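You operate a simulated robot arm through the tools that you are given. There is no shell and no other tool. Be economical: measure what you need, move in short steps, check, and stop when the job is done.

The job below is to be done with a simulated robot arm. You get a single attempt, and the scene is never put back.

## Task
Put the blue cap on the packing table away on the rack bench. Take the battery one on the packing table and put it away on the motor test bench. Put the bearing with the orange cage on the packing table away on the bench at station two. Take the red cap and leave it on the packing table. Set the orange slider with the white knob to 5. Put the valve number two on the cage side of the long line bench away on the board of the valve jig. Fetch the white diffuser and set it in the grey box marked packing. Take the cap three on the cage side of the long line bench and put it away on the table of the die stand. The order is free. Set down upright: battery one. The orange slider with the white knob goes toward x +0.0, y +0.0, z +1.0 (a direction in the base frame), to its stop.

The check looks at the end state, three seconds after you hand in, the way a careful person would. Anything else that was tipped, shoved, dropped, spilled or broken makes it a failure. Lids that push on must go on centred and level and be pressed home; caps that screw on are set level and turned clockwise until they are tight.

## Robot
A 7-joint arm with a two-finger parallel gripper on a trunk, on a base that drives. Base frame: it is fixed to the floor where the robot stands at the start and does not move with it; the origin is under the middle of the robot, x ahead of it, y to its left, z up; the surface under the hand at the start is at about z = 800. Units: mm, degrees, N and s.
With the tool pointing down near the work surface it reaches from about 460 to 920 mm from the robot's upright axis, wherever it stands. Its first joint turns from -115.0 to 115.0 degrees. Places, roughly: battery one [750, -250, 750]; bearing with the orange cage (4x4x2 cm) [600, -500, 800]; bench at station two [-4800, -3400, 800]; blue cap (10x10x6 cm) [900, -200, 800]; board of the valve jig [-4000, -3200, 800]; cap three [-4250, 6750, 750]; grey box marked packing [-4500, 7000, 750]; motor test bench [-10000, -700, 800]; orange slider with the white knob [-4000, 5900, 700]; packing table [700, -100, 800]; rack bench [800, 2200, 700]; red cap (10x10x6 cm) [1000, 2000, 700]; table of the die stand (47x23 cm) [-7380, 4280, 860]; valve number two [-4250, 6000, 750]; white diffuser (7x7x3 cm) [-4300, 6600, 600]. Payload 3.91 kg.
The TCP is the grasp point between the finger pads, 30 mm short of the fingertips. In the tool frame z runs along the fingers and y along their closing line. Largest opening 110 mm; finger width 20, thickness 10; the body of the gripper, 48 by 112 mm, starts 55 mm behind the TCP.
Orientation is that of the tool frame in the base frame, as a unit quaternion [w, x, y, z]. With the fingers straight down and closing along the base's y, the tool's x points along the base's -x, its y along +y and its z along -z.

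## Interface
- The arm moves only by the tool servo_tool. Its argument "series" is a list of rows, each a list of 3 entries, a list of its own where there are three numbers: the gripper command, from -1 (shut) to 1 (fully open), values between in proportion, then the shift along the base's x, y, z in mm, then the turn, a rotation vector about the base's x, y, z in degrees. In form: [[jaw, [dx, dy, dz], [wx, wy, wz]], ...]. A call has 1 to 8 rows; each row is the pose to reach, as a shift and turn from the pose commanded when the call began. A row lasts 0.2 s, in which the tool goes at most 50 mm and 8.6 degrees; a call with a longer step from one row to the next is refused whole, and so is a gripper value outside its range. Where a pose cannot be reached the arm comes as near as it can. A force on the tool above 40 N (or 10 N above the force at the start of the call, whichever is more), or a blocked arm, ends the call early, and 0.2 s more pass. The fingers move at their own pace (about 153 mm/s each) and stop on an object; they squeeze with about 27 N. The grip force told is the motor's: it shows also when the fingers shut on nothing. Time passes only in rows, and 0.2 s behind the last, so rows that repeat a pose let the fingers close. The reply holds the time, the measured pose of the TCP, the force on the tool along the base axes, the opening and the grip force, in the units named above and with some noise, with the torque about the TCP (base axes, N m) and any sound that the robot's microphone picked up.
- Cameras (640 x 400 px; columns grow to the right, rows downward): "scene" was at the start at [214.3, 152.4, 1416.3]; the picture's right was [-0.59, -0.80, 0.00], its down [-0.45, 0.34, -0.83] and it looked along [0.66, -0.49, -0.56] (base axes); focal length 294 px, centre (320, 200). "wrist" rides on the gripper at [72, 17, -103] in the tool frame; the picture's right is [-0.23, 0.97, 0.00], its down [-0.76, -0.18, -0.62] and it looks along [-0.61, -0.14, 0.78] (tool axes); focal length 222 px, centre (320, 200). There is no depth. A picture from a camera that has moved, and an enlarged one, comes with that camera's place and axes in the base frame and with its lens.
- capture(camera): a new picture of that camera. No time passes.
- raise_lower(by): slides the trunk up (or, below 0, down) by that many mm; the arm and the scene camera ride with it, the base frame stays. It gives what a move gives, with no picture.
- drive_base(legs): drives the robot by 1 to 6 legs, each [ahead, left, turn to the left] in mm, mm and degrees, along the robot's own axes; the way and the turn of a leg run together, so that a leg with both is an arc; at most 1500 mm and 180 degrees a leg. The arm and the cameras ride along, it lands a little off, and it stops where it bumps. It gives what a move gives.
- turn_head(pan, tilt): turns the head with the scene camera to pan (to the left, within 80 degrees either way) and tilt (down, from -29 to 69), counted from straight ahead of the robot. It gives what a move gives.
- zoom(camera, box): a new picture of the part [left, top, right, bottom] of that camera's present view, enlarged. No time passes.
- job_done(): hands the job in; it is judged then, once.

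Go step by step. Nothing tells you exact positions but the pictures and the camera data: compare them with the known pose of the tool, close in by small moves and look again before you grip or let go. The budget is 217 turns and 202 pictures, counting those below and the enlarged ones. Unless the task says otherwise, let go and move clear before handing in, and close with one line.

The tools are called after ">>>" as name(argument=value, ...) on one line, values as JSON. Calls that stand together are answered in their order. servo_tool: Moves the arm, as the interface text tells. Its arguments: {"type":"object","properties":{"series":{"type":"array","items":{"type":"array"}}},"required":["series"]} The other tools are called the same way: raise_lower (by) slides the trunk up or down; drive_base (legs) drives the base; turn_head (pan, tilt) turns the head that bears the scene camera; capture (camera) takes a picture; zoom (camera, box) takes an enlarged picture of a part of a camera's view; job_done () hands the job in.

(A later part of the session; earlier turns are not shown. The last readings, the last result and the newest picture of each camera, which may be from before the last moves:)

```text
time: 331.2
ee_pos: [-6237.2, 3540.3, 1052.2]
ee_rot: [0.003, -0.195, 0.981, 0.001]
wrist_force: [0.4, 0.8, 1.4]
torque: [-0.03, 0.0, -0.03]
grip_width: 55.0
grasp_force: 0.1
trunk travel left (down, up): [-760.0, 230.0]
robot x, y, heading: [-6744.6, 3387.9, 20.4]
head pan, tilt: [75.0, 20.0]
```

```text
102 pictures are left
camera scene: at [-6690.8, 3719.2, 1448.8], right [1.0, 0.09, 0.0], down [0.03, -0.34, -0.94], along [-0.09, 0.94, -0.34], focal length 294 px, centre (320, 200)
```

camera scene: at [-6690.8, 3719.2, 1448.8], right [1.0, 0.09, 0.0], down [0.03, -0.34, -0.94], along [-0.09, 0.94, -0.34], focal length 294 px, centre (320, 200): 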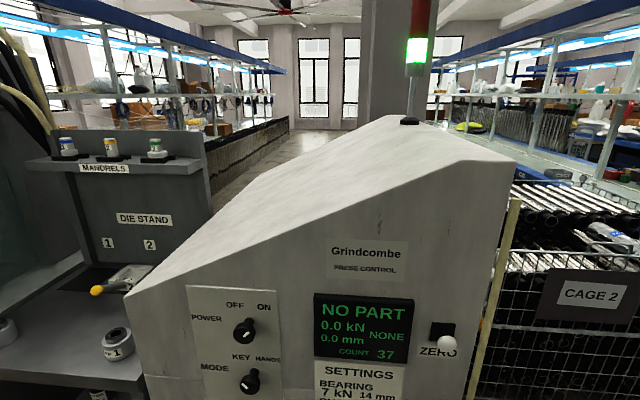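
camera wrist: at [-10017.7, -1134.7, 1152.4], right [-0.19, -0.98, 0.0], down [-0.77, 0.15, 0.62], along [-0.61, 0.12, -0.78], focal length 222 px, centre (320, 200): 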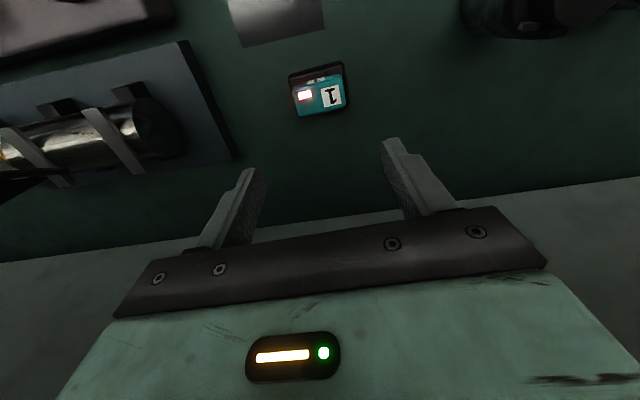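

The DIE STAND is beside the press here. Cage 2 blocks the near side of the bench, so I'll go around the west side of the machine and come to the line bench from behind.

>>> drive_base(legs=[[-300, 0, 0], [0, 0, -100], [0, 0, -100], [1500, 0, 0], [550, 0, 0], [0, 0, -90]])

>>> turn_head(pan=0, tilt=10)

>>> capture(camera="scene")

```text
time: 355.3
ee_pos: [-9028.9, 3779.3, 1052.5]
ee_rot: [-0.003, 0.717, -0.697, -0.002]
wrist_force: [-0.6, 0.3, -0.7]
torque: [0.01, 0.0, 0.03]
grip_width: 54.9
grasp_force: 0.0
trunk travel left (down, up): [-760.0, 230.0]
robot x, y, heading: [-9066.4, 3249.9, 89.1]
head pan, tilt: [75.0, 20.0]
```

```text
time: 356.8
ee_pos: [-9028.3, 3780.0, 1051.1]
ee_rot: [-0.002, 0.717, -0.697, -0.002]
wrist_force: [-0.9, 0.3, 0.3]
torque: [0.02, -0.03, -0.04]
grip_width: 54.8
grasp_force: 0.2
trunk travel left (down, up): [-760.0, 230.0]
robot x, y, heading: [-9064.0, 3248.9, 89.4]
head pan, tilt: [0.0, 10.0]
```

```text
101 pictures are left
camera scene: at [-9266.9, 3486.6, 1465.0], right [1.0, -0.01, 0.0], down [0.0, -0.17, -0.98], along [0.01, 0.98, -0.17], focal length 294 px, centre (320, 200)
```

scene: 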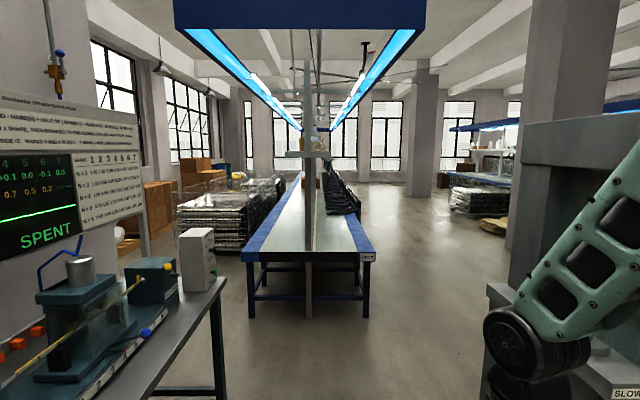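

Another line bench starts at y ≈ 5900 ahead; I'll advance to about (-8800, 4750) and look right, behind the machine.

>>> drive_base(legs=[[1500, -200, 0]])

>>> turn_head(pan=-50, tilt=15)

>>> capture(camera="scene")

```text
refused: leg 1 is longer than a leg can be; nothing moved
```

```text
time: 357.9
ee_pos: [-9028.8, 3779.4, 1052.0]
ee_rot: [-0.003, 0.717, -0.698, -0.002]
wrist_force: [0.4, -0.2, 0.6]
torque: [0.01, -0.03, -0.03]
grip_width: 55.1
grasp_force: 0.1
trunk travel left (down, up): [-760.0, 230.0]
robot x, y, heading: [-9062.8, 3252.7, 89.5]
head pan, tilt: [-50.0, 15.0]
```

```text
100 pictures are left
camera scene: at [-9195.6, 3453.1, 1456.9], right [0.64, -0.77, 0.0], down [-0.2, -0.16, -0.97], along [0.75, 0.61, -0.26], focal length 294 px, centre (320, 200)
```

scene: 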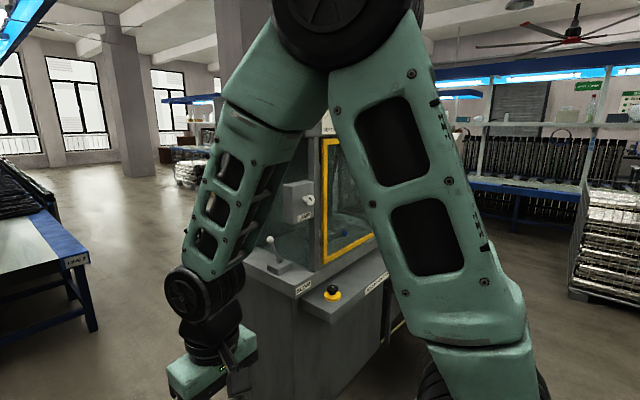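

>>> drive_base(legs=[[1300, 0, 0]])

>>> turn_head(pan=-20, tilt=25)

>>> capture(camera="scene")

>>> turn_head(pan=-75, tilt=20)

>>> capture(camera="scene")

```text
time: 364.6
ee_pos: [-9021.4, 5101.3, 1051.0]
ee_rot: [-0.002, 0.717, -0.697, -0.003]
wrist_force: [-0.4, 0.1, 0.6]
torque: [-0.07, 0.0, -0.01]
grip_width: 54.9
grasp_force: 0.0
trunk travel left (down, up): [-760.0, 230.0]
robot x, y, heading: [-9054.3, 4572.8, 89.5]
head pan, tilt: [-50.0, 15.0]
```

```text
time: 365.5
ee_pos: [-9020.9, 5102.4, 1052.1]
ee_rot: [-0.001, 0.718, -0.696, -0.002]
wrist_force: [0.8, -0.1, 0.4]
torque: [0.02, 0.01, 0.05]
grip_width: 55.0
grasp_force: 0.0
trunk travel left (down, up): [-760.0, 230.0]
robot x, y, heading: [-9049.0, 4570.7, 89.7]
head pan, tilt: [-20.0, 25.0]
```

```text
99 pictures are left
camera scene: at [-9225.9, 4801.1, 1440.7], right [0.94, -0.35, 0.0], down [-0.15, -0.4, -0.91], along [0.32, 0.85, -0.42], focal length 294 px, centre (320, 200)
```

scene: 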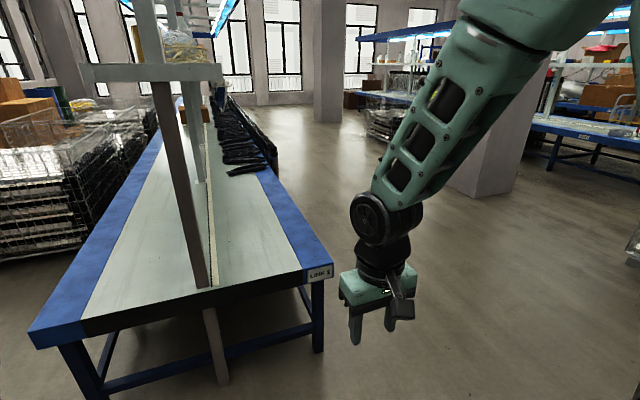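

```text
time: 366.8
ee_pos: [-9021.6, 5101.2, 1050.8]
ee_rot: [-0.002, 0.717, -0.697, -0.002]
wrist_force: [1.4, 0.2, -0.1]
torque: [-0.01, 0.03, 0.0]
grip_width: 55.1
grasp_force: 0.1
trunk travel left (down, up): [-760.0, 230.0]
robot x, y, heading: [-9058.6, 4569.4, 89.8]
head pan, tilt: [-75.0, 20.0]
```

```text
98 pictures are left
camera scene: at [-9167.9, 4738.4, 1448.7], right [0.25, -0.97, 0.0], down [-0.33, -0.09, -0.94], along [0.91, 0.24, -0.34], focal length 294 px, centre (320, 200)
```

scene: 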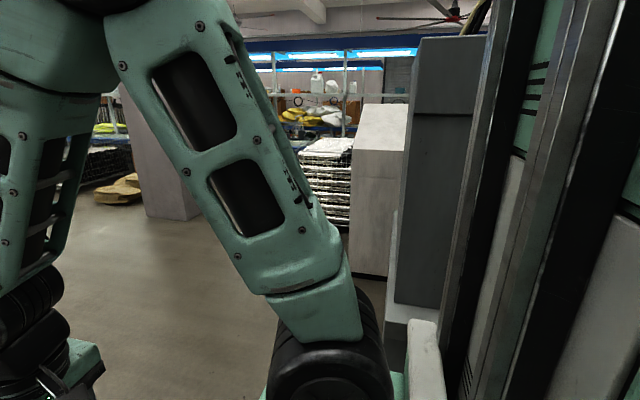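

Open floor lies behind the machine toward the line bench. Driving around: forward, turn east, and across.

>>> drive_base(legs=[[680, 0, 0], [0, 0, -75], [1500, 0, 0], [1000, 0, 0]])

>>> turn_head(pan=0, tilt=15)

>>> capture(camera="scene")

```text
time: 384.9
ee_pos: [-6174.3, 5861.3, 1051.6]
ee_rot: [0.002, -0.113, 0.994, 0.0]
wrist_force: [-0.2, -0.2, 0.2]
torque: [-0.01, -0.02, -0.01]
grip_width: 54.9
grasp_force: 0.0
trunk travel left (down, up): [-760.0, 230.0]
robot x, y, heading: [-6700.8, 5790.8, 10.9]
head pan, tilt: [-75.0, 20.0]
stopped in leg 4: the robot was blocked; the commanded pose is now the measured one
```

```text
time: 386.4
ee_pos: [-6174.8, 5860.9, 1051.0]
ee_rot: [0.002, -0.113, 0.994, 0.0]
wrist_force: [-0.5, 0.3, 0.2]
torque: [0.02, 0.02, -0.01]
grip_width: 54.8
grasp_force: 0.1
trunk travel left (down, up): [-760.0, 230.0]
robot x, y, heading: [-6700.9, 5786.7, 11.0]
head pan, tilt: [0.0, 15.0]
```

```text
97 pictures are left
camera scene: at [-6508.1, 6035.8, 1456.9], right [0.19, -0.98, 0.0], down [-0.25, -0.05, -0.97], along [0.95, 0.18, -0.26], focal length 294 px, centre (320, 200)
```

scene: 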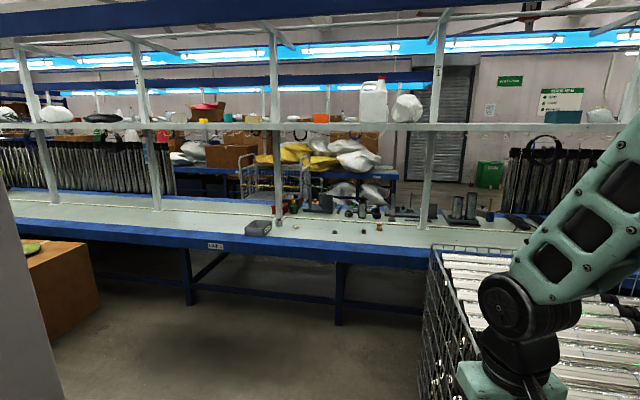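

The base was blocked; I need to see by what. Looking down around the base.

>>> turn_head(pan=-30, tilt=55)

>>> capture(camera="scene")

>>> turn_head(pan=30, tilt=50)

>>> capture(camera="scene")

```text
time: 387.5
ee_pos: [-6175.0, 5860.6, 1051.8]
ee_rot: [0.003, -0.113, 0.994, -0.001]
wrist_force: [-1.4, 0.7, -0.5]
torque: [-0.02, 0.02, 0.0]
grip_width: 54.8
grasp_force: 0.0
trunk travel left (down, up): [-760.0, 230.0]
robot x, y, heading: [-6698.4, 5785.7, 11.1]
head pan, tilt: [-30.0, 55.0]
```

```text
96 pictures are left
camera scene: at [-6531.5, 5994.6, 1396.7], right [-0.32, -0.95, 0.0], down [-0.77, 0.27, -0.57], along [0.54, -0.19, -0.82], focal length 294 px, centre (320, 200)
```

scene: 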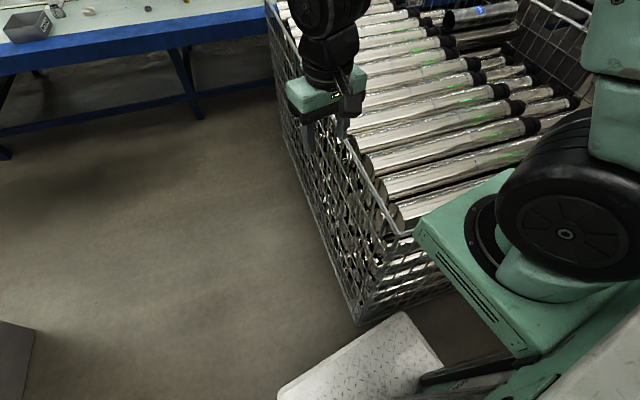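

```text
time: 388.8
ee_pos: [-6174.0, 5860.2, 1052.2]
ee_rot: [0.003, -0.113, 0.994, 0.0]
wrist_force: [0.1, 0.1, -0.5]
torque: [0.01, 0.0, -0.03]
grip_width: 54.8
grasp_force: 0.0
trunk travel left (down, up): [-760.0, 230.0]
robot x, y, heading: [-6704.0, 5790.5, 11.0]
head pan, tilt: [30.0, 50.0]
```

```text
95 pictures are left
camera scene: at [-6541.6, 6068.5, 1403.2], right [0.66, -0.76, 0.0], down [-0.58, -0.5, -0.64], along [0.49, 0.42, -0.77], focal length 294 px, centre (320, 200)
```

scene: 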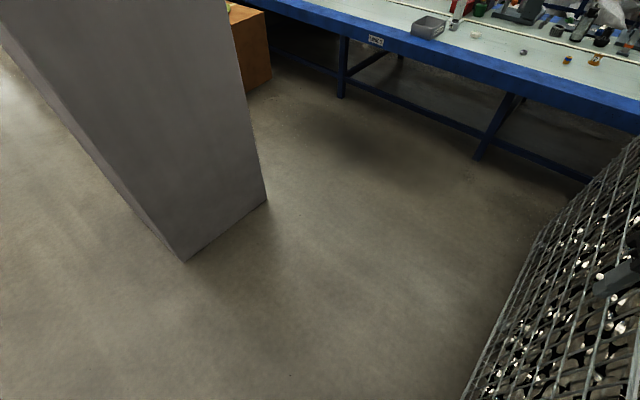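

The front-right corner of the base touched Cage 2's corner. I'll back off, sidestep to y ≈ 6450 (between cage and pillar), then go forward.

>>> drive_base(legs=[[-250, 0, 0], [0, 0, -11], [0, 710, 0], [1400, 0, 0]])

>>> turn_head(pan=0, tilt=25)

>>> capture(camera="scene")

>>> turn_head(pan=-50, tilt=40)

>>> capture(camera="scene")

```text
time: 401.4
ee_pos: [-5024.6, 6434.4, 1050.2]
ee_rot: [0.002, -0.021, 1.0, 0.0]
wrist_force: [0.1, -0.5, 0.1]
torque: [0.01, -0.02, 0.01]
grip_width: 54.8
grasp_force: 0.1
trunk travel left (down, up): [-760.0, 230.0]
robot x, y, heading: [-5555.5, 6461.6, 0.1]
head pan, tilt: [30.0, 50.0]
```

```text
time: 402.4
ee_pos: [-5024.6, 6432.1, 1050.9]
ee_rot: [0.003, -0.021, 1.0, 0.0]
wrist_force: [1.2, 0.2, 1.3]
torque: [-0.01, 0.02, -0.02]
grip_width: 55.1
grasp_force: 0.0
trunk travel left (down, up): [-760.0, 230.0]
robot x, y, heading: [-5552.4, 6459.5, 0.6]
head pan, tilt: [0.0, 25.0]
```

```text
94 pictures are left
camera scene: at [-5321.2, 6667.1, 1440.6], right [0.01, -1.0, 0.0], down [-0.42, 0.0, -0.91], along [0.91, 0.01, -0.42], focal length 294 px, centre (320, 200)
```

scene: 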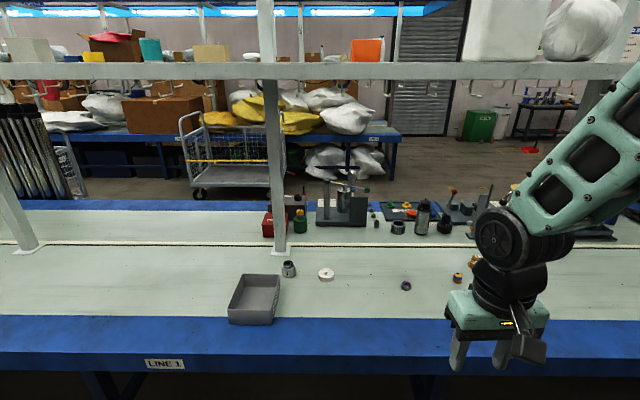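

```text
time: 403.5
ee_pos: [-5024.7, 6432.5, 1050.9]
ee_rot: [0.002, -0.02, 1.0, 0.0]
wrist_force: [-0.7, 0.2, 0.5]
torque: [-0.02, 0.0, 0.0]
grip_width: 54.8
grasp_force: 0.0
trunk travel left (down, up): [-760.0, 230.0]
robot x, y, heading: [-5555.8, 6460.6, 0.8]
head pan, tilt: [-50.0, 40.0]
```

```text
93 pictures are left
camera scene: at [-5358.1, 6601.6, 1417.4], right [-0.76, -0.65, 0.0], down [-0.42, 0.49, -0.77], along [0.5, -0.58, -0.64], focal length 294 px, centre (320, 200)
```

scene: 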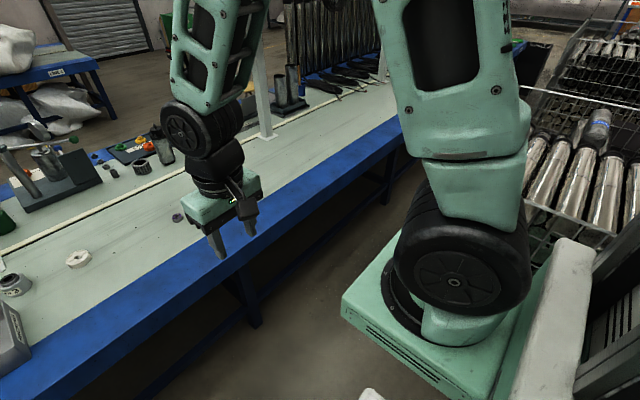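

The line bench with the grey box and small items is in view. Zooming in to identify them.

>>> turn_head(pan=-5, tilt=30)

>>> zoom(camera="scene", box=[190, 200, 430, 330])

>>> zoom(camera="scene", box=[340, 140, 580, 290])

```text
time: 404.6
ee_pos: [-5025.1, 6432.5, 1050.1]
ee_rot: [0.003, -0.021, 1.0, 0.0]
wrist_force: [-0.6, 0.3, 0.2]
torque: [-0.01, -0.02, -0.01]
grip_width: 55.2
grasp_force: 0.0
trunk travel left (down, up): [-760.0, 230.0]
robot x, y, heading: [-5556.1, 6460.5, 0.4]
head pan, tilt: [-5.0, 30.0]
```

```text
2.67 times, centred on (310, 265) of scene
camera zoom: at [-5323.1, 6659.0, 1432.7], right [-0.08, -1.0, 0.0], down [-0.5, 0.04, -0.87], along [0.86, -0.07, -0.5], focal length 783 px, centre (347, 27)
```

zoom: 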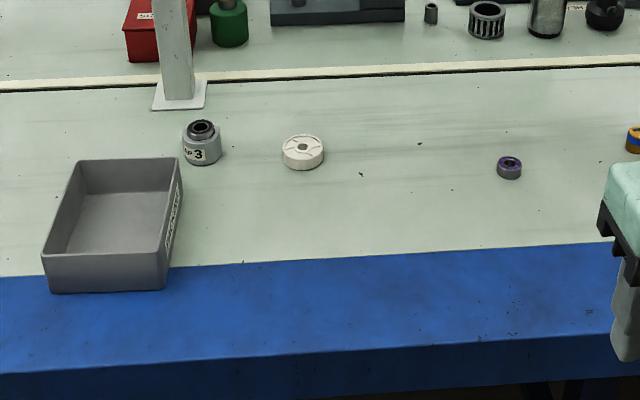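

```text
2.67 times, centred on (460, 215) of scene
camera zoom: at [-5323.1, 6659.0, 1432.7], right [-0.08, -1.0, 0.0], down [-0.5, 0.04, -0.87], along [0.86, -0.07, -0.5], focal length 783 px, centre (-53, 160)
```

zoom: 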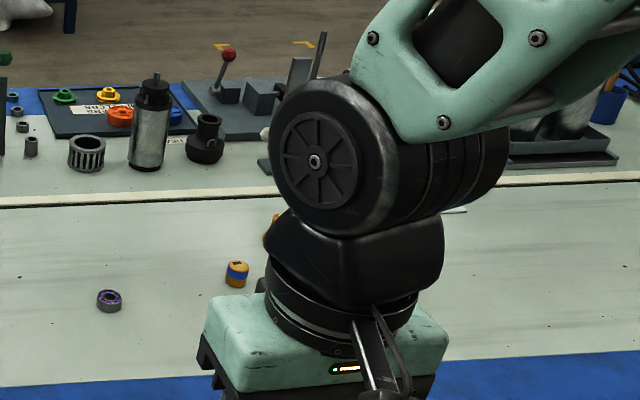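

I can identify CAP 3, the white diffuser and the grey PACKING box. Driving closer to get a second viewpoint.

>>> drive_base(legs=[[430, 0, 0]])

>>> turn_head(pan=0, tilt=40)

>>> capture(camera="scene")

>>> capture(camera="wrist")

```text
time: 407.3
ee_pos: [-4586.7, 6441.5, 1050.1]
ee_rot: [0.003, -0.025, 1.0, 0.0]
wrist_force: [0.0, -0.8, -0.1]
torque: [-0.02, 0.0, -0.03]
grip_width: 55.0
grasp_force: 0.1
trunk travel left (down, up): [-760.0, 230.0]
robot x, y, heading: [-5115.9, 6462.8, 0.6]
head pan, tilt: [-5.0, 30.0]
```

```text
time: 408.0
ee_pos: [-4585.7, 6441.0, 1051.4]
ee_rot: [0.003, -0.025, 1.0, 0.0]
wrist_force: [0.0, 0.9, -0.1]
torque: [0.02, 0.0, -0.03]
grip_width: 55.4
grasp_force: 0.1
trunk travel left (down, up): [-760.0, 230.0]
robot x, y, heading: [-5115.1, 6463.6, 0.7]
head pan, tilt: [0.0, 40.0]
```

```text
90 pictures are left
camera scene: at [-4891.4, 6672.8, 1417.4], right [0.01, -1.0, 0.0], down [-0.64, -0.01, -0.77], along [0.77, 0.01, -0.64], focal length 294 px, centre (320, 200)
```

scene: 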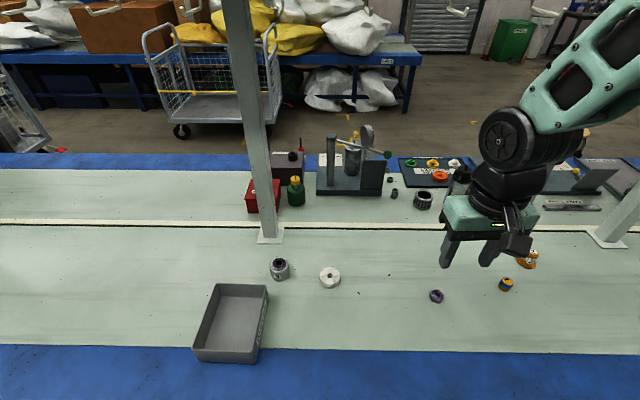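

```text
89 pictures are left
camera wrist: at [-4659.2, 6455.1, 1153.5], right [0.18, 0.98, 0.0], down [0.77, -0.14, 0.63], along [0.62, -0.11, -0.78], focal length 222 px, centre (320, 200)
```

wrist: 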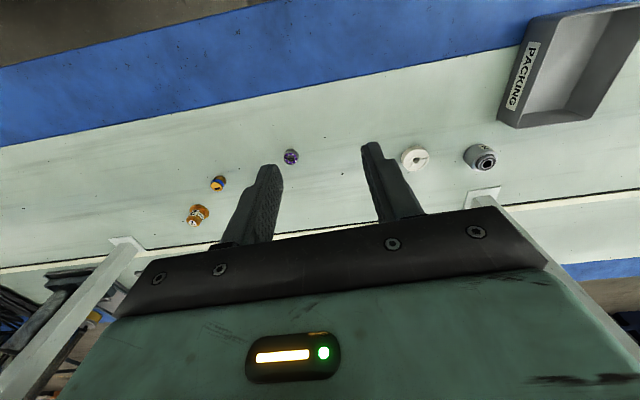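

Triangulation puts the bench top at z ≈ 600, the diffuser at (-4330, 6650), CAP 3 at (-4316, 6808), box centre (-4482, 6902), valve at about (-4245, 5975). I'll lower the trunk and go for the diffuser first.

>>> raise_lower(by=-180)

>>> servo_tool(series=[[0.4, [35, 30, 0], [0, 0, 0]], [0.6, [70, 60, 0], [0, 0, 0]], [0.6, [105, 90, -5], [0, 0, 0]], [0.6, [140, 120, -20], [0, 0, 0]], [0.6, [175, 150, -40], [0, 0, 0]], [0.6, [205, 180, -60], [0, 0, 0]], [0.6, [230, 200, -90], [0, 0, 0]], [0.6, [235, 206, -130], [0, 0, 0]]])

>>> capture(camera="wrist")

>>> capture(camera="scene")

```text
time: 410.0
ee_pos: [-4586.3, 6440.9, 870.9]
ee_rot: [0.002, -0.024, 1.0, 0.0]
wrist_force: [0.0, 0.7, 0.1]
torque: [-0.01, 0.01, 0.0]
grip_width: 54.9
grasp_force: 0.2
trunk travel left (down, up): [-580.0, 410.0]
robot x, y, heading: [-5116.4, 6467.4, 0.6]
head pan, tilt: [0.0, 40.0]
```

```text
refused: row 5 steps farther than a row can; nothing moved
```

```text
88 pictures are left
camera wrist: at [-4659.2, 6455.1, 973.5], right [0.18, 0.98, 0.0], down [0.77, -0.14, 0.63], along [0.62, -0.11, -0.78], focal length 222 px, centre (320, 200)
```

wrist: 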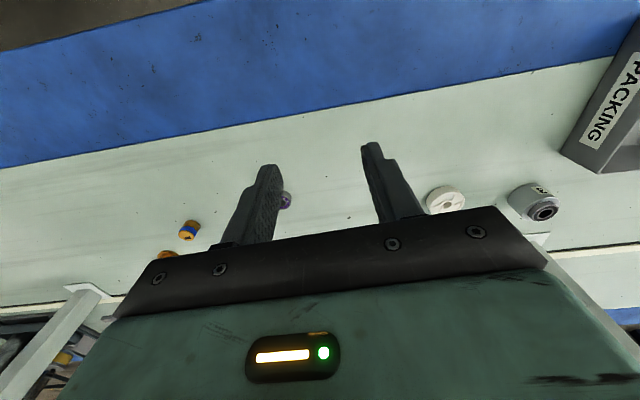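

```text
87 pictures are left
camera scene: at [-4891.4, 6672.9, 1237.4], right [0.01, -1.0, 0.0], down [-0.64, -0.01, -0.77], along [0.77, 0.01, -0.64], focal length 294 px, centre (320, 200)
```

scene: 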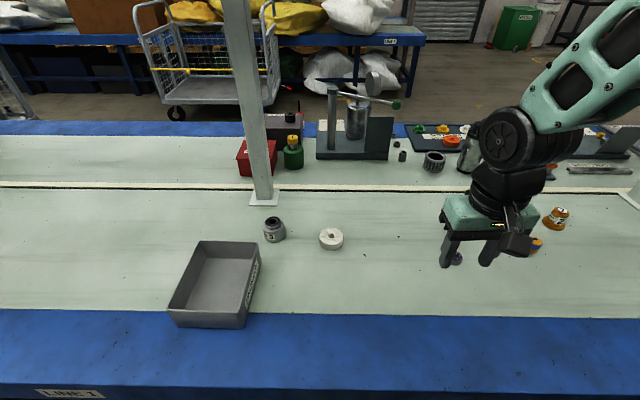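

Diffuser confirmed near (-4333, 6654), top z ≈ 625. Moving above it with smaller steps.

>>> servo_tool(series=[[0.4, [30, 26, 0], [0, 0, 0]], [0.6, [62, 52, 0], [0, 0, 0]], [0.6, [94, 79, -5], [0, 0, 0]], [0.6, [126, 106, -15], [0, 0, 0]], [0.6, [158, 133, -30], [0, 0, 0]], [0.6, [188, 158, -50], [0, 0, 0]], [0.6, [216, 182, -75], [0, 0, 0]], [0.6, [235, 204, -110], [0, 0, 0]]])

>>> servo_tool(series=[[0.6, [15, 8, -30], [0, 0, 0]], [0.6, [15, 8, -55], [0, 0, 0]], [0.6, [15, 8, -55], [0, 0, 0]]])

>>> capture(camera="wrist")

```text
time: 411.8
ee_pos: [-4350.1, 6642.1, 762.7]
ee_rot: [0.004, -0.025, 1.0, 0.0]
wrist_force: [-0.1, 0.1, 0.9]
torque: [0.0, -0.01, 0.0]
grip_width: 88.1
grasp_force: 0.0
trunk travel left (down, up): [-580.0, 410.0]
robot x, y, heading: [-5115.2, 6466.4, 0.8]
head pan, tilt: [0.0, 40.0]
```

```text
time: 412.6
ee_pos: [-4334.7, 6652.9, 706.3]
ee_rot: [0.003, -0.024, 1.0, 0.0]
wrist_force: [0.2, 0.1, -0.4]
torque: [-0.02, 0.0, 0.02]
grip_width: 87.7
grasp_force: 0.1
trunk travel left (down, up): [-580.0, 410.0]
robot x, y, heading: [-5122.5, 6467.9, 0.9]
head pan, tilt: [0.0, 40.0]
```

```text
86 pictures are left
camera wrist: at [-4407.9, 6666.1, 808.1], right [0.18, 0.98, 0.0], down [0.77, -0.14, 0.63], along [0.62, -0.11, -0.78], focal length 222 px, centre (320, 200)
```

wrist: 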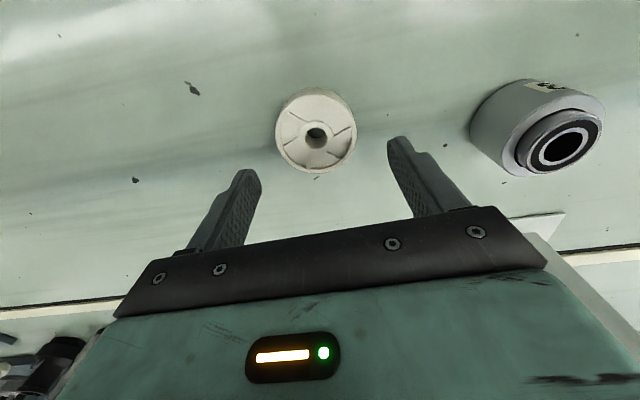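

>>> servo_tool(series=[[0.6, [1, -4, -30], [0, 0, 0]], [0.6, [1, -4, -55], [0, 0, 0]], [0.6, [1, -4, -66], [0, 0, 0]], [0.6, [1, -4, -71], [0, 0, 0]], [0.6, [1, -4, -74], [0, 0, 0]]])

>>> capture(camera="wrist")

```text
time: 413.4
ee_pos: [-4334.9, 6649.4, 649.7]
ee_rot: [0.002, -0.026, 1.0, -0.001]
wrist_force: [-13.2, -4.3, 23.7]
torque: [0.05, 0.62, 0.43]
grip_width: 85.8
grasp_force: 0.0
trunk travel left (down, up): [-580.0, 410.0]
robot x, y, heading: [-5115.8, 6463.0, 0.8]
head pan, tilt: [0.0, 40.0]
stopped in row 3: the force on the tool passed its limit at 56 N (the readings are from after the stop); the commanded pose is now the measured one
```

```text
85 pictures are left
camera wrist: at [-4407.6, 6662.9, 752.5], right [0.18, 0.98, 0.0], down [0.77, -0.14, 0.63], along [0.62, -0.11, -0.78], focal length 222 px, centre (320, 200)
```

wrist: 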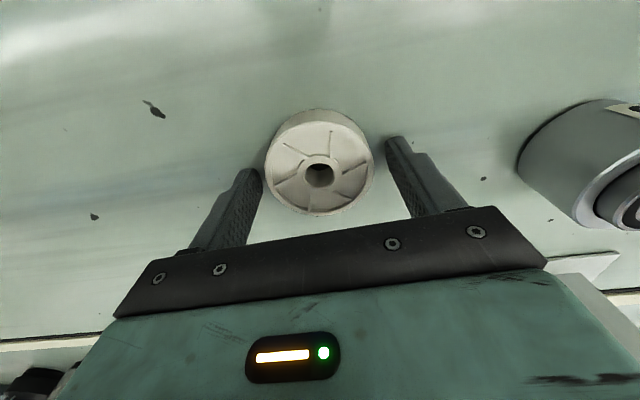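

The fingertips touched the bench: top is at z ≈ 620, so the diffuser's centre is nearer, at (-4352, 6653). Raising slightly, shifting and closing.

>>> servo_tool(series=[[0.6, [0, 0, 4], [0, 0, 0]], [0.6, [-16, 4, 5], [0, 0, 0]], [0.6, [-16, 4, 3], [0, 0, 0]], [0.6, [-16, 4, 3], [0, 0, 0]]])

>>> capture(camera="wrist")

```text
time: 414.4
ee_pos: [-4349.6, 6651.9, 649.5]
ee_rot: [0.002, -0.025, 1.0, -0.001]
wrist_force: [0.2, -1.5, 2.4]
torque: [0.09, 0.07, -0.04]
grip_width: 87.0
grasp_force: 0.1
trunk travel left (down, up): [-580.0, 410.0]
robot x, y, heading: [-5116.8, 6462.5, 0.9]
head pan, tilt: [0.0, 40.0]
```

```text
84 pictures are left
camera wrist: at [-4422.5, 6665.7, 752.5], right [0.18, 0.98, 0.0], down [0.77, -0.14, 0.63], along [0.62, -0.11, -0.78], focal length 222 px, centre (320, 200)
```

wrist: 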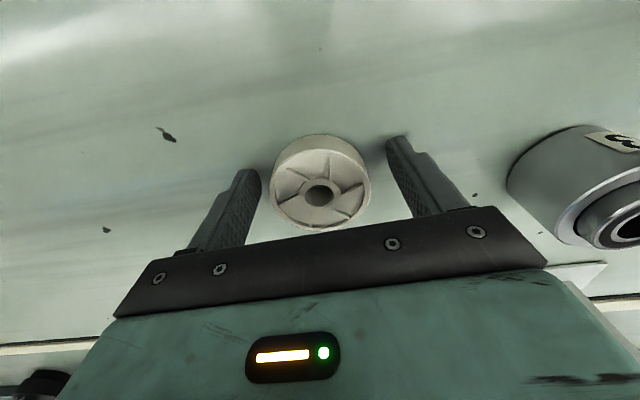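

Centred. Closing on the diffuser and lifting gently.

>>> servo_tool(series=[[0.6, [-3, 1, 2], [0, 0, 0]], [-1, [-3, 1, 2], [0, 0, 0]], [-1, [-3, 1, 2], [0, 0, 0]], [-1, [-3, 1, 2], [0, 0, 0]], [-1, [-3, 1, 8], [0, 0, 0]], [-1, [-3, 1, 16], [0, 0, 0]], [-1, [-3, 1, 30], [0, 0, 0]], [-1, [-3, 1, 50], [0, 0, 0]]])

>>> capture(camera="wrist")

>>> zoom(camera="scene", box=[150, 170, 390, 340])

```text
time: 416.2
ee_pos: [-4353.3, 6654.3, 701.4]
ee_rot: [0.003, -0.024, 1.0, -0.001]
wrist_force: [-0.4, -0.1, -0.7]
torque: [0.0, 0.01, 0.0]
grip_width: 61.6
grasp_force: 27.5
trunk travel left (down, up): [-580.0, 410.0]
robot x, y, heading: [-5117.4, 6462.7, 0.7]
head pan, tilt: [0.0, 40.0]
```

```text
83 pictures are left
camera wrist: at [-4426.1, 6668.4, 803.4], right [0.18, 0.98, 0.0], down [0.77, -0.14, 0.63], along [0.62, -0.11, -0.78], focal length 222 px, centre (320, 200)
```

wrist: 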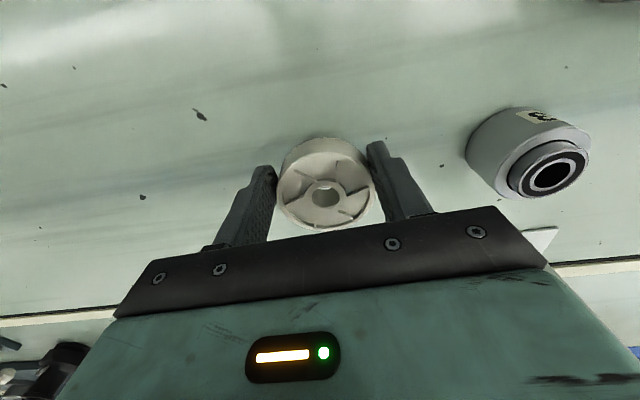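

```text
2.35 times, centred on (270, 255) of scene
camera zoom: at [-4891.3, 6672.8, 1237.2], right [0.01, -1.0, 0.0], down [-0.64, -0.01, -0.77], along [0.77, 0.01, -0.64], focal length 691 px, centre (438, 71)
```

zoom: 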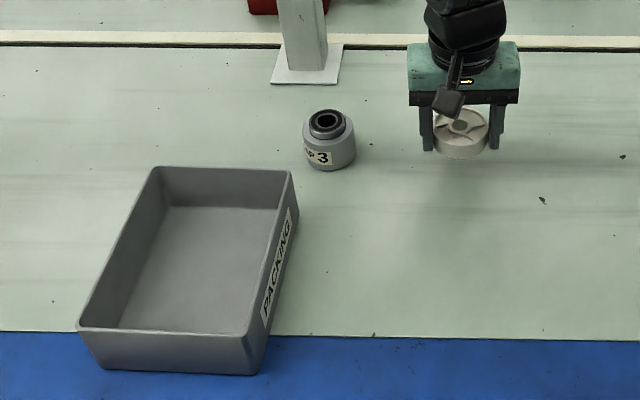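

Diffuser held. The box interior centre is about (-4490, 6908), rim z ≈ 690. Carrying it there at height.

>>> servo_tool(series=[[-1, [-10, 15, 30], [0, 0, 0]], [-1, [-28, 45, 60], [0, 0, 0]], [-1, [-48, 85, 75], [0, 0, 0]], [-1, [-70, 127, 80], [0, 0, 0]], [-1, [-92, 169, 80], [0, 0, 0]], [-1, [-114, 211, 80], [0, 0, 0]], [-1, [-137, 253, 75], [0, 0, 0]], [-1, [-137, 253, 60], [0, 0, 0]]])

>>> capture(camera="wrist")

>>> zoom(camera="scene", box=[130, 150, 390, 340])

```text
time: 418.0
ee_pos: [-4491.0, 6903.7, 762.6]
ee_rot: [0.002, -0.025, 1.0, -0.001]
wrist_force: [0.4, -0.6, -0.9]
torque: [-0.03, 0.0, -0.01]
grip_width: 61.5
grasp_force: 27.1
trunk travel left (down, up): [-580.0, 410.0]
robot x, y, heading: [-5113.9, 6466.6, 0.9]
head pan, tilt: [0.0, 40.0]
```

```text
81 pictures are left
camera wrist: at [-4564.0, 6919.1, 864.4], right [0.18, 0.98, 0.0], down [0.77, -0.14, 0.63], along [0.62, -0.11, -0.78], focal length 222 px, centre (320, 200)
```

wrist: 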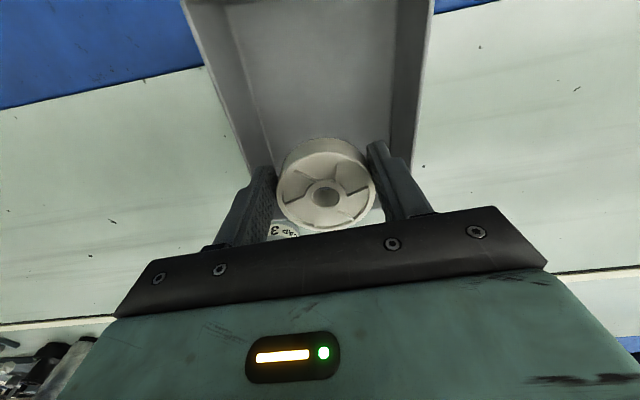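

```text
2.11 times, centred on (260, 245) of scene
camera zoom: at [-4891.6, 6672.7, 1237.4], right [0.01, -1.0, 0.0], down [-0.64, -0.01, -0.77], along [0.77, 0.01, -0.64], focal length 618 px, centre (446, 105)
```

zoom: 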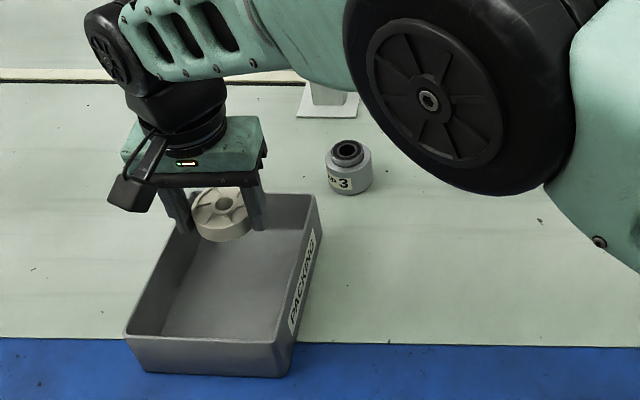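

Nearly centred; shift +6 mm in y and lower into the box.

>>> servo_tool(series=[[-1, [0, 6, -25], [0, 0, 0]], [-1, [0, 6, -55], [0, 0, 0]], [-1, [0, 6, -80], [0, 0, 0]], [-1, [0, 6, -92], [0, 0, 0]], [-1, [0, 6, -97], [0, 0, 0]], [-1, [0, 6, -101], [0, 0, 0]], [-1, [0, 6, -105], [0, 0, 0]], [-1, [0, 6, -109], [0, 0, 0]]])

>>> capture(camera="wrist")

```text
time: 419.8
ee_pos: [-4488.1, 6913.3, 654.7]
ee_rot: [0.004, -0.025, 1.0, 0.002]
wrist_force: [-1.1, -3.1, 22.1]
torque: [-0.21, -0.15, 0.02]
grip_width: 61.9
grasp_force: 27.3
trunk travel left (down, up): [-580.0, 410.0]
robot x, y, heading: [-5117.8, 6465.5, 1.1]
head pan, tilt: [0.0, 40.0]
```

```text
79 pictures are left
camera wrist: at [-4562.4, 6926.5, 757.3], right [0.18, 0.98, 0.0], down [0.76, -0.14, 0.63], along [0.62, -0.11, -0.78], focal length 222 px, centre (320, 200)
```

wrist: 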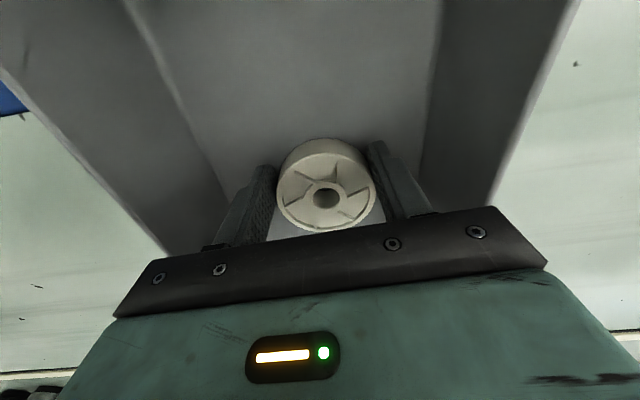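

Contact inside the box. Opening modestly and lifting out.

>>> servo_tool(series=[[-1, [0, 0, 2], [0, 0, 0]], [0.35, [0, 0, 2], [0, 0, 0]], [0.35, [0, 0, 2], [0, 0, 0]], [0.35, [0, 0, 25], [0, 0, 0]], [0.35, [0, 0, 60], [0, 0, 0]], [0.35, [0, 0, 100], [0, 0, 0]], [0.35, [0, 0, 140], [0, 0, 0]], [0.35, [0, 0, 170], [0, 0, 0]]])

>>> capture(camera="wrist")

```text
time: 421.6
ee_pos: [-4489.0, 6913.7, 822.0]
ee_rot: [0.001, -0.025, 1.0, -0.001]
wrist_force: [0.3, -0.4, 0.1]
torque: [-0.01, -0.01, 0.02]
grip_width: 74.3
grasp_force: 0.1
trunk travel left (down, up): [-580.0, 410.0]
robot x, y, heading: [-5114.9, 6462.7, 0.8]
head pan, tilt: [0.0, 40.0]
```

```text
78 pictures are left
camera wrist: at [-4561.1, 6928.2, 924.7], right [0.18, 0.98, 0.0], down [0.77, -0.14, 0.63], along [0.62, -0.11, -0.78], focal length 222 px, centre (320, 200)
```

wrist: 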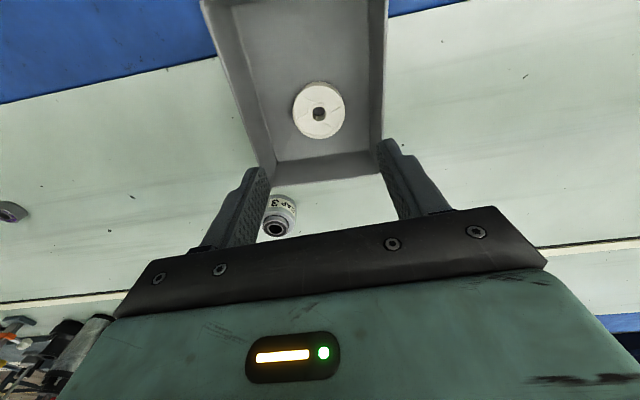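

The diffuser is in the box. Now I'll look for the slider and the valve near y ≈ 5900–6000.

>>> servo_tool(series=[[0, [-10, -40, 20], [0, 0, 0]], [0, [-20, -85, 40], [0, 0, 0]], [0, [-35, -130, 60], [0, 0, 0]], [0, [-50, -175, 80], [0, 0, 0]], [0, [-65, -220, 100], [0, 0, 0]], [0, [-75, -265, 120], [0, 0, 0]], [0, [-80, -310, 130], [0, 0, 0]]])

>>> turn_head(pan=-25, tilt=25)

>>> capture(camera="scene")

```text
refused: row 2 steps farther than a row can; nothing moved
```

```text
time: 422.5
ee_pos: [-4487.8, 6915.1, 821.6]
ee_rot: [0.002, -0.024, 1.0, -0.001]
wrist_force: [-0.1, -0.7, -0.2]
torque: [0.03, -0.03, 0.02]
grip_width: 74.4
grasp_force: 0.2
trunk travel left (down, up): [-580.0, 410.0]
robot x, y, heading: [-5117.0, 6466.1, 0.6]
head pan, tilt: [-25.0, 25.0]
```

```text
77 pictures are left
camera scene: at [-4892.4, 6633.9, 1260.6], right [-0.41, -0.91, 0.0], down [-0.39, 0.17, -0.91], along [0.83, -0.37, -0.42], focal length 294 px, centre (320, 200)
```

scene: 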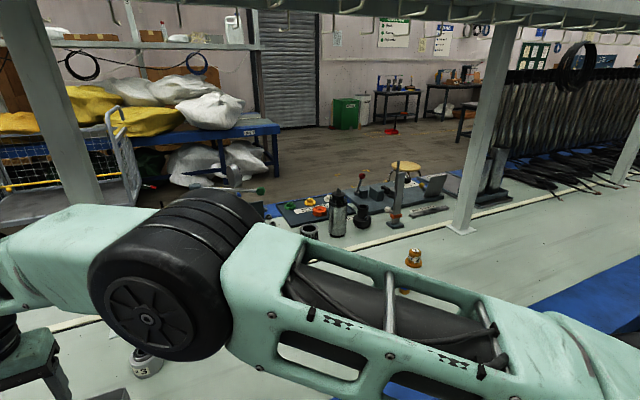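

>>> zoom(camera="scene", box=[330, 145, 470, 285])

>>> servo_tool(series=[[0, [-10, -35, 20], [0, 0, 0]], [0, [-18, -75, 35], [0, 0, 0]], [0, [-28, -115, 50], [0, 0, 0]], [0, [-38, -155, 65], [0, 0, 0]], [0, [-48, -195, 80], [0, 0, 0]], [0, [-58, -235, 95], [0, 0, 0]], [0, [-66, -275, 110], [0, 0, 0]], [0, [-74, -315, 120], [0, 0, 0]]])

```text
2.86 times, centred on (400, 215) of scene
camera zoom: at [-4892.4, 6633.9, 1260.6], right [-0.41, -0.91, 0.0], down [-0.39, 0.17, -0.91], along [0.83, -0.37, -0.42], focal length 839 px, centre (91, 157)
```

zoom: 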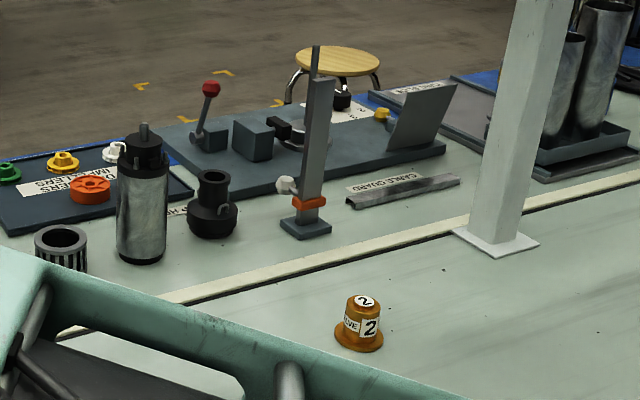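

```text
time: 424.3
ee_pos: [-4562.9, 6595.6, 941.7]
ee_rot: [0.002, -0.025, 1.0, 0.0]
wrist_force: [0.7, -0.5, -0.2]
torque: [-0.03, 0.03, 0.01]
grip_width: 55.0
grasp_force: 0.0
trunk travel left (down, up): [-580.0, 410.0]
robot x, y, heading: [-5118.9, 6466.0, 0.9]
head pan, tilt: [-25.0, 25.0]
```

The valve "2" sits at about (-4240, 5975), and the slider is a vertical post on the far (east) side, better reached from there later. CAP 3 first: moving above (-4314, 6810).

>>> servo_tool(series=[[0.5, [30, 26, -10], [0, 0, 0]], [0.6, [61, 52, -25], [0, 0, 0]], [0.6, [92, 79, -45], [0, 0, 0]], [0.6, [123, 106, -65], [0, 0, 0]], [0.6, [154, 133, -85], [0, 0, 0]], [0.6, [185, 160, -105], [0, 0, 0]], [0.6, [216, 187, -125], [0, 0, 0]], [0.6, [245, 212, -145], [0, 0, 0]]])

>>> servo_tool(series=[[0.6, [3, 1, -30], [0, 0, 0]], [0.6, [3, 1, -45], [0, 0, 0]], [0.6, [3, 1, -45], [0, 0, 0]]])

>>> capture(camera="wrist")

```text
time: 426.1
ee_pos: [-4332.1, 6800.1, 793.8]
ee_rot: [0.001, -0.025, 1.0, -0.002]
wrist_force: [-0.3, -0.2, -1.2]
torque: [-0.01, 0.02, -0.01]
grip_width: 88.1
grasp_force: 0.0
out of reach, approached as far as the arm can: row 8
trunk travel left (down, up): [-580.0, 410.0]
robot x, y, heading: [-5114.0, 6465.0, 1.0]
head pan, tilt: [-25.0, 25.0]
```

```text
time: 426.9
ee_pos: [-4329.7, 6798.3, 752.5]
ee_rot: [0.002, -0.026, 1.0, 0.0]
wrist_force: [0.3, -0.4, -0.1]
torque: [0.0, 0.01, 0.03]
grip_width: 88.1
grasp_force: 0.1
out of reach, approached as far as the arm can: row 2
trunk travel left (down, up): [-580.0, 410.0]
robot x, y, heading: [-5116.3, 6462.7, 0.6]
head pan, tilt: [-25.0, 25.0]
```

```text
75 pictures are left
camera wrist: at [-4403.1, 6812.7, 854.1], right [0.18, 0.98, 0.0], down [0.77, -0.14, 0.63], along [0.62, -0.11, -0.78], focal length 222 px, centre (320, 200)
```

wrist: 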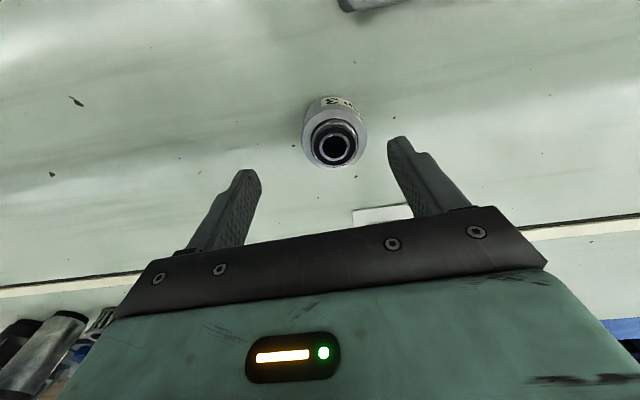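

Slightly out of reach; I'll strafe the base left 130 mm and bring the hand back over the cap.

>>> drive_base(legs=[[0, 130, 0]])

>>> servo_tool(series=[[0.6, [4, -38, 0], [0, 0, 0]], [0.6, [8, -78, 0], [0, 0, 0]], [0.6, [10, -116, 0], [0, 0, 0]], [0.6, [10, -116, -20], [0, 0, 0]], [0.6, [10, -116, -20], [0, 0, 0]]])

>>> capture(camera="wrist")

```text
time: 428.2
ee_pos: [-4332.2, 6928.8, 751.2]
ee_rot: [0.002, -0.024, 1.0, -0.002]
wrist_force: [-0.3, -0.1, -0.3]
torque: [-0.01, 0.01, 0.02]
grip_width: 88.3
grasp_force: 0.1
trunk travel left (down, up): [-580.0, 410.0]
robot x, y, heading: [-5116.8, 6593.6, 1.0]
head pan, tilt: [-25.0, 25.0]
```

```text
time: 429.4
ee_pos: [-4321.6, 6813.6, 730.3]
ee_rot: [0.003, -0.025, 1.0, 0.0]
wrist_force: [0.7, -1.2, -0.8]
torque: [0.01, -0.01, 0.02]
grip_width: 87.8
grasp_force: 0.1
trunk travel left (down, up): [-580.0, 410.0]
robot x, y, heading: [-5117.2, 6595.3, 0.6]
head pan, tilt: [-25.0, 25.0]
```

```text
74 pictures are left
camera wrist: at [-4394.6, 6827.3, 833.3], right [0.18, 0.98, 0.0], down [0.77, -0.14, 0.63], along [0.62, -0.11, -0.78], focal length 222 px, centre (320, 200)
```

wrist: 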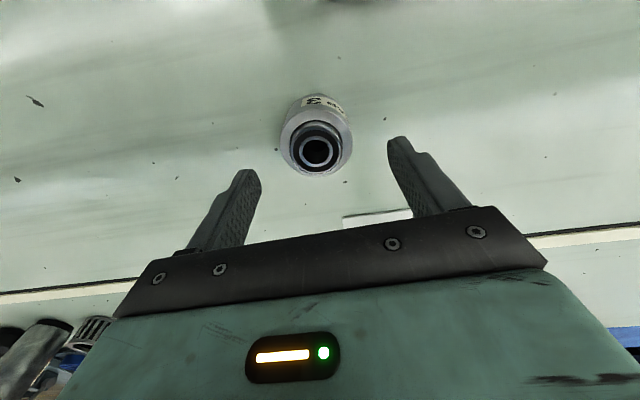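

>>> servo_tool(series=[[0.6, [3, -3, -25], [0, 0, 0]], [0.6, [3, -3, -50], [0, 0, 0]], [0.6, [3, -3, -70], [0, 0, 0]], [0.6, [3, -3, -73], [0, 0, 0]], [0.6, [3, -3, -73], [0, 0, 0]]])

>>> capture(camera="wrist")

```text
time: 430.6
ee_pos: [-4317.9, 6811.9, 658.8]
ee_rot: [0.004, -0.024, 1.0, -0.001]
wrist_force: [-0.6, 0.0, -0.4]
torque: [0.03, 0.02, 0.0]
grip_width: 87.9
grasp_force: 0.2
trunk travel left (down, up): [-580.0, 410.0]
robot x, y, heading: [-5121.8, 6593.2, 0.8]
head pan, tilt: [-25.0, 25.0]
```

```text
73 pictures are left
camera wrist: at [-4391.4, 6825.5, 760.8], right [0.18, 0.98, 0.0], down [0.77, -0.14, 0.63], along [0.62, -0.11, -0.78], focal length 222 px, centre (320, 200)
```

wrist: 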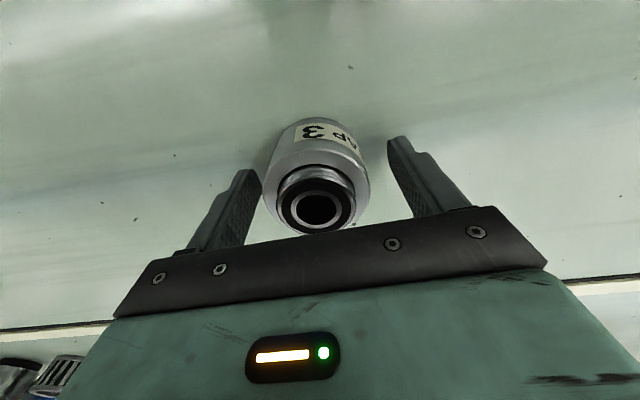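

>>> servo_tool(series=[[0.5, [-4, -2, 0], [0, 0, 0]], [-1, [-4, -2, 0], [0, 0, 0]], [-1, [-4, -2, 0], [0, 0, 0]], [-1, [-4, -2, 0], [0, 0, 0]], [-1, [-4, -2, 6], [0, 0, 0]], [-1, [-4, -2, 16], [0, 0, 0]], [-1, [-4, -2, 36], [0, 0, 0]], [-1, [-4, -2, 66], [0, 0, 0]]])

>>> capture(camera="wrist")

```text
time: 432.4
ee_pos: [-4324.5, 6810.0, 723.9]
ee_rot: [0.002, -0.024, 1.0, -0.001]
wrist_force: [0.5, -0.1, -2.3]
torque: [0.0, 0.06, 0.01]
grip_width: 59.4
grasp_force: 27.1
trunk travel left (down, up): [-580.0, 410.0]
robot x, y, heading: [-5118.2, 6598.0, 0.7]
head pan, tilt: [-25.0, 25.0]
```

```text
72 pictures are left
camera wrist: at [-4396.9, 6823.4, 826.5], right [0.18, 0.98, 0.0], down [0.77, -0.14, 0.63], along [0.62, -0.11, -0.78], focal length 222 px, centre (320, 200)
```

wrist: 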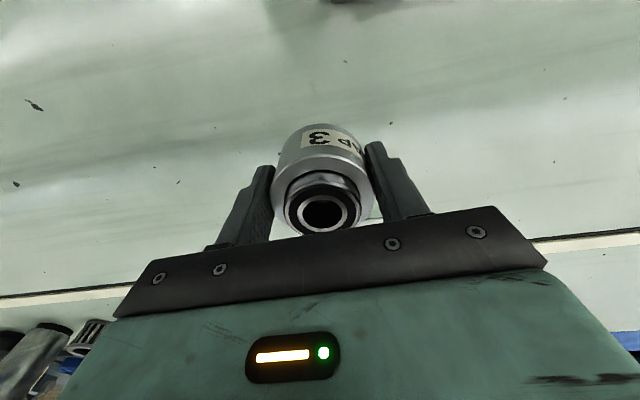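

CAP 3 held. Retracting, restoring the trunk height and backing out along the known route.

>>> servo_tool(series=[[-1, [-35, -5, 15], [0, 0, 0]], [-1, [-72, -10, 30], [0, 0, 0]], [-1, [-110, -20, 45], [0, 0, 0]], [-1, [-148, -30, 60], [0, 0, 0]], [-1, [-186, -40, 75], [0, 0, 0]], [-1, [-222, -60, 90], [0, 0, 0]], [-1, [-250, -90, 100], [0, 0, 0]], [-1, [-260, -130, 110], [0, 0, 0]]])

>>> raise_lower(by=180)

>>> drive_base(legs=[[-450, 0, -0.7], [-1380, -150, 0], [0, -690, 0], [0, 0, 14]])

```text
time: 434.2
ee_pos: [-4584.4, 6678.6, 833.8]
ee_rot: [0.002, -0.024, 1.0, -0.001]
wrist_force: [0.5, 0.3, -3.3]
torque: [-0.02, 0.02, -0.05]
grip_width: 59.4
grasp_force: 27.2
trunk travel left (down, up): [-580.0, 410.0]
robot x, y, heading: [-5116.7, 6598.9, 0.7]
head pan, tilt: [-25.0, 25.0]
```

```text
time: 436.2
ee_pos: [-4582.4, 6678.1, 1013.5]
ee_rot: [0.002, -0.025, 1.0, -0.001]
wrist_force: [-1.0, 0.7, -2.4]
torque: [-0.01, 0.04, -0.02]
grip_width: 59.5
grasp_force: 27.3
trunk travel left (down, up): [-760.0, 230.0]
robot x, y, heading: [-5119.5, 6596.1, 0.6]
head pan, tilt: [-25.0, 25.0]
```

```text
time: 449.7
ee_pos: [-6443.8, 5941.1, 1014.1]
ee_rot: [0.003, -0.142, 0.99, 0.0]
wrist_force: [0.7, -0.1, -3.3]
torque: [-0.01, 0.06, 0.01]
grip_width: 59.5
grasp_force: 27.0
trunk travel left (down, up): [-760.0, 230.0]
robot x, y, heading: [-6945.6, 5741.4, 14.4]
head pan, tilt: [-25.0, 25.0]
```

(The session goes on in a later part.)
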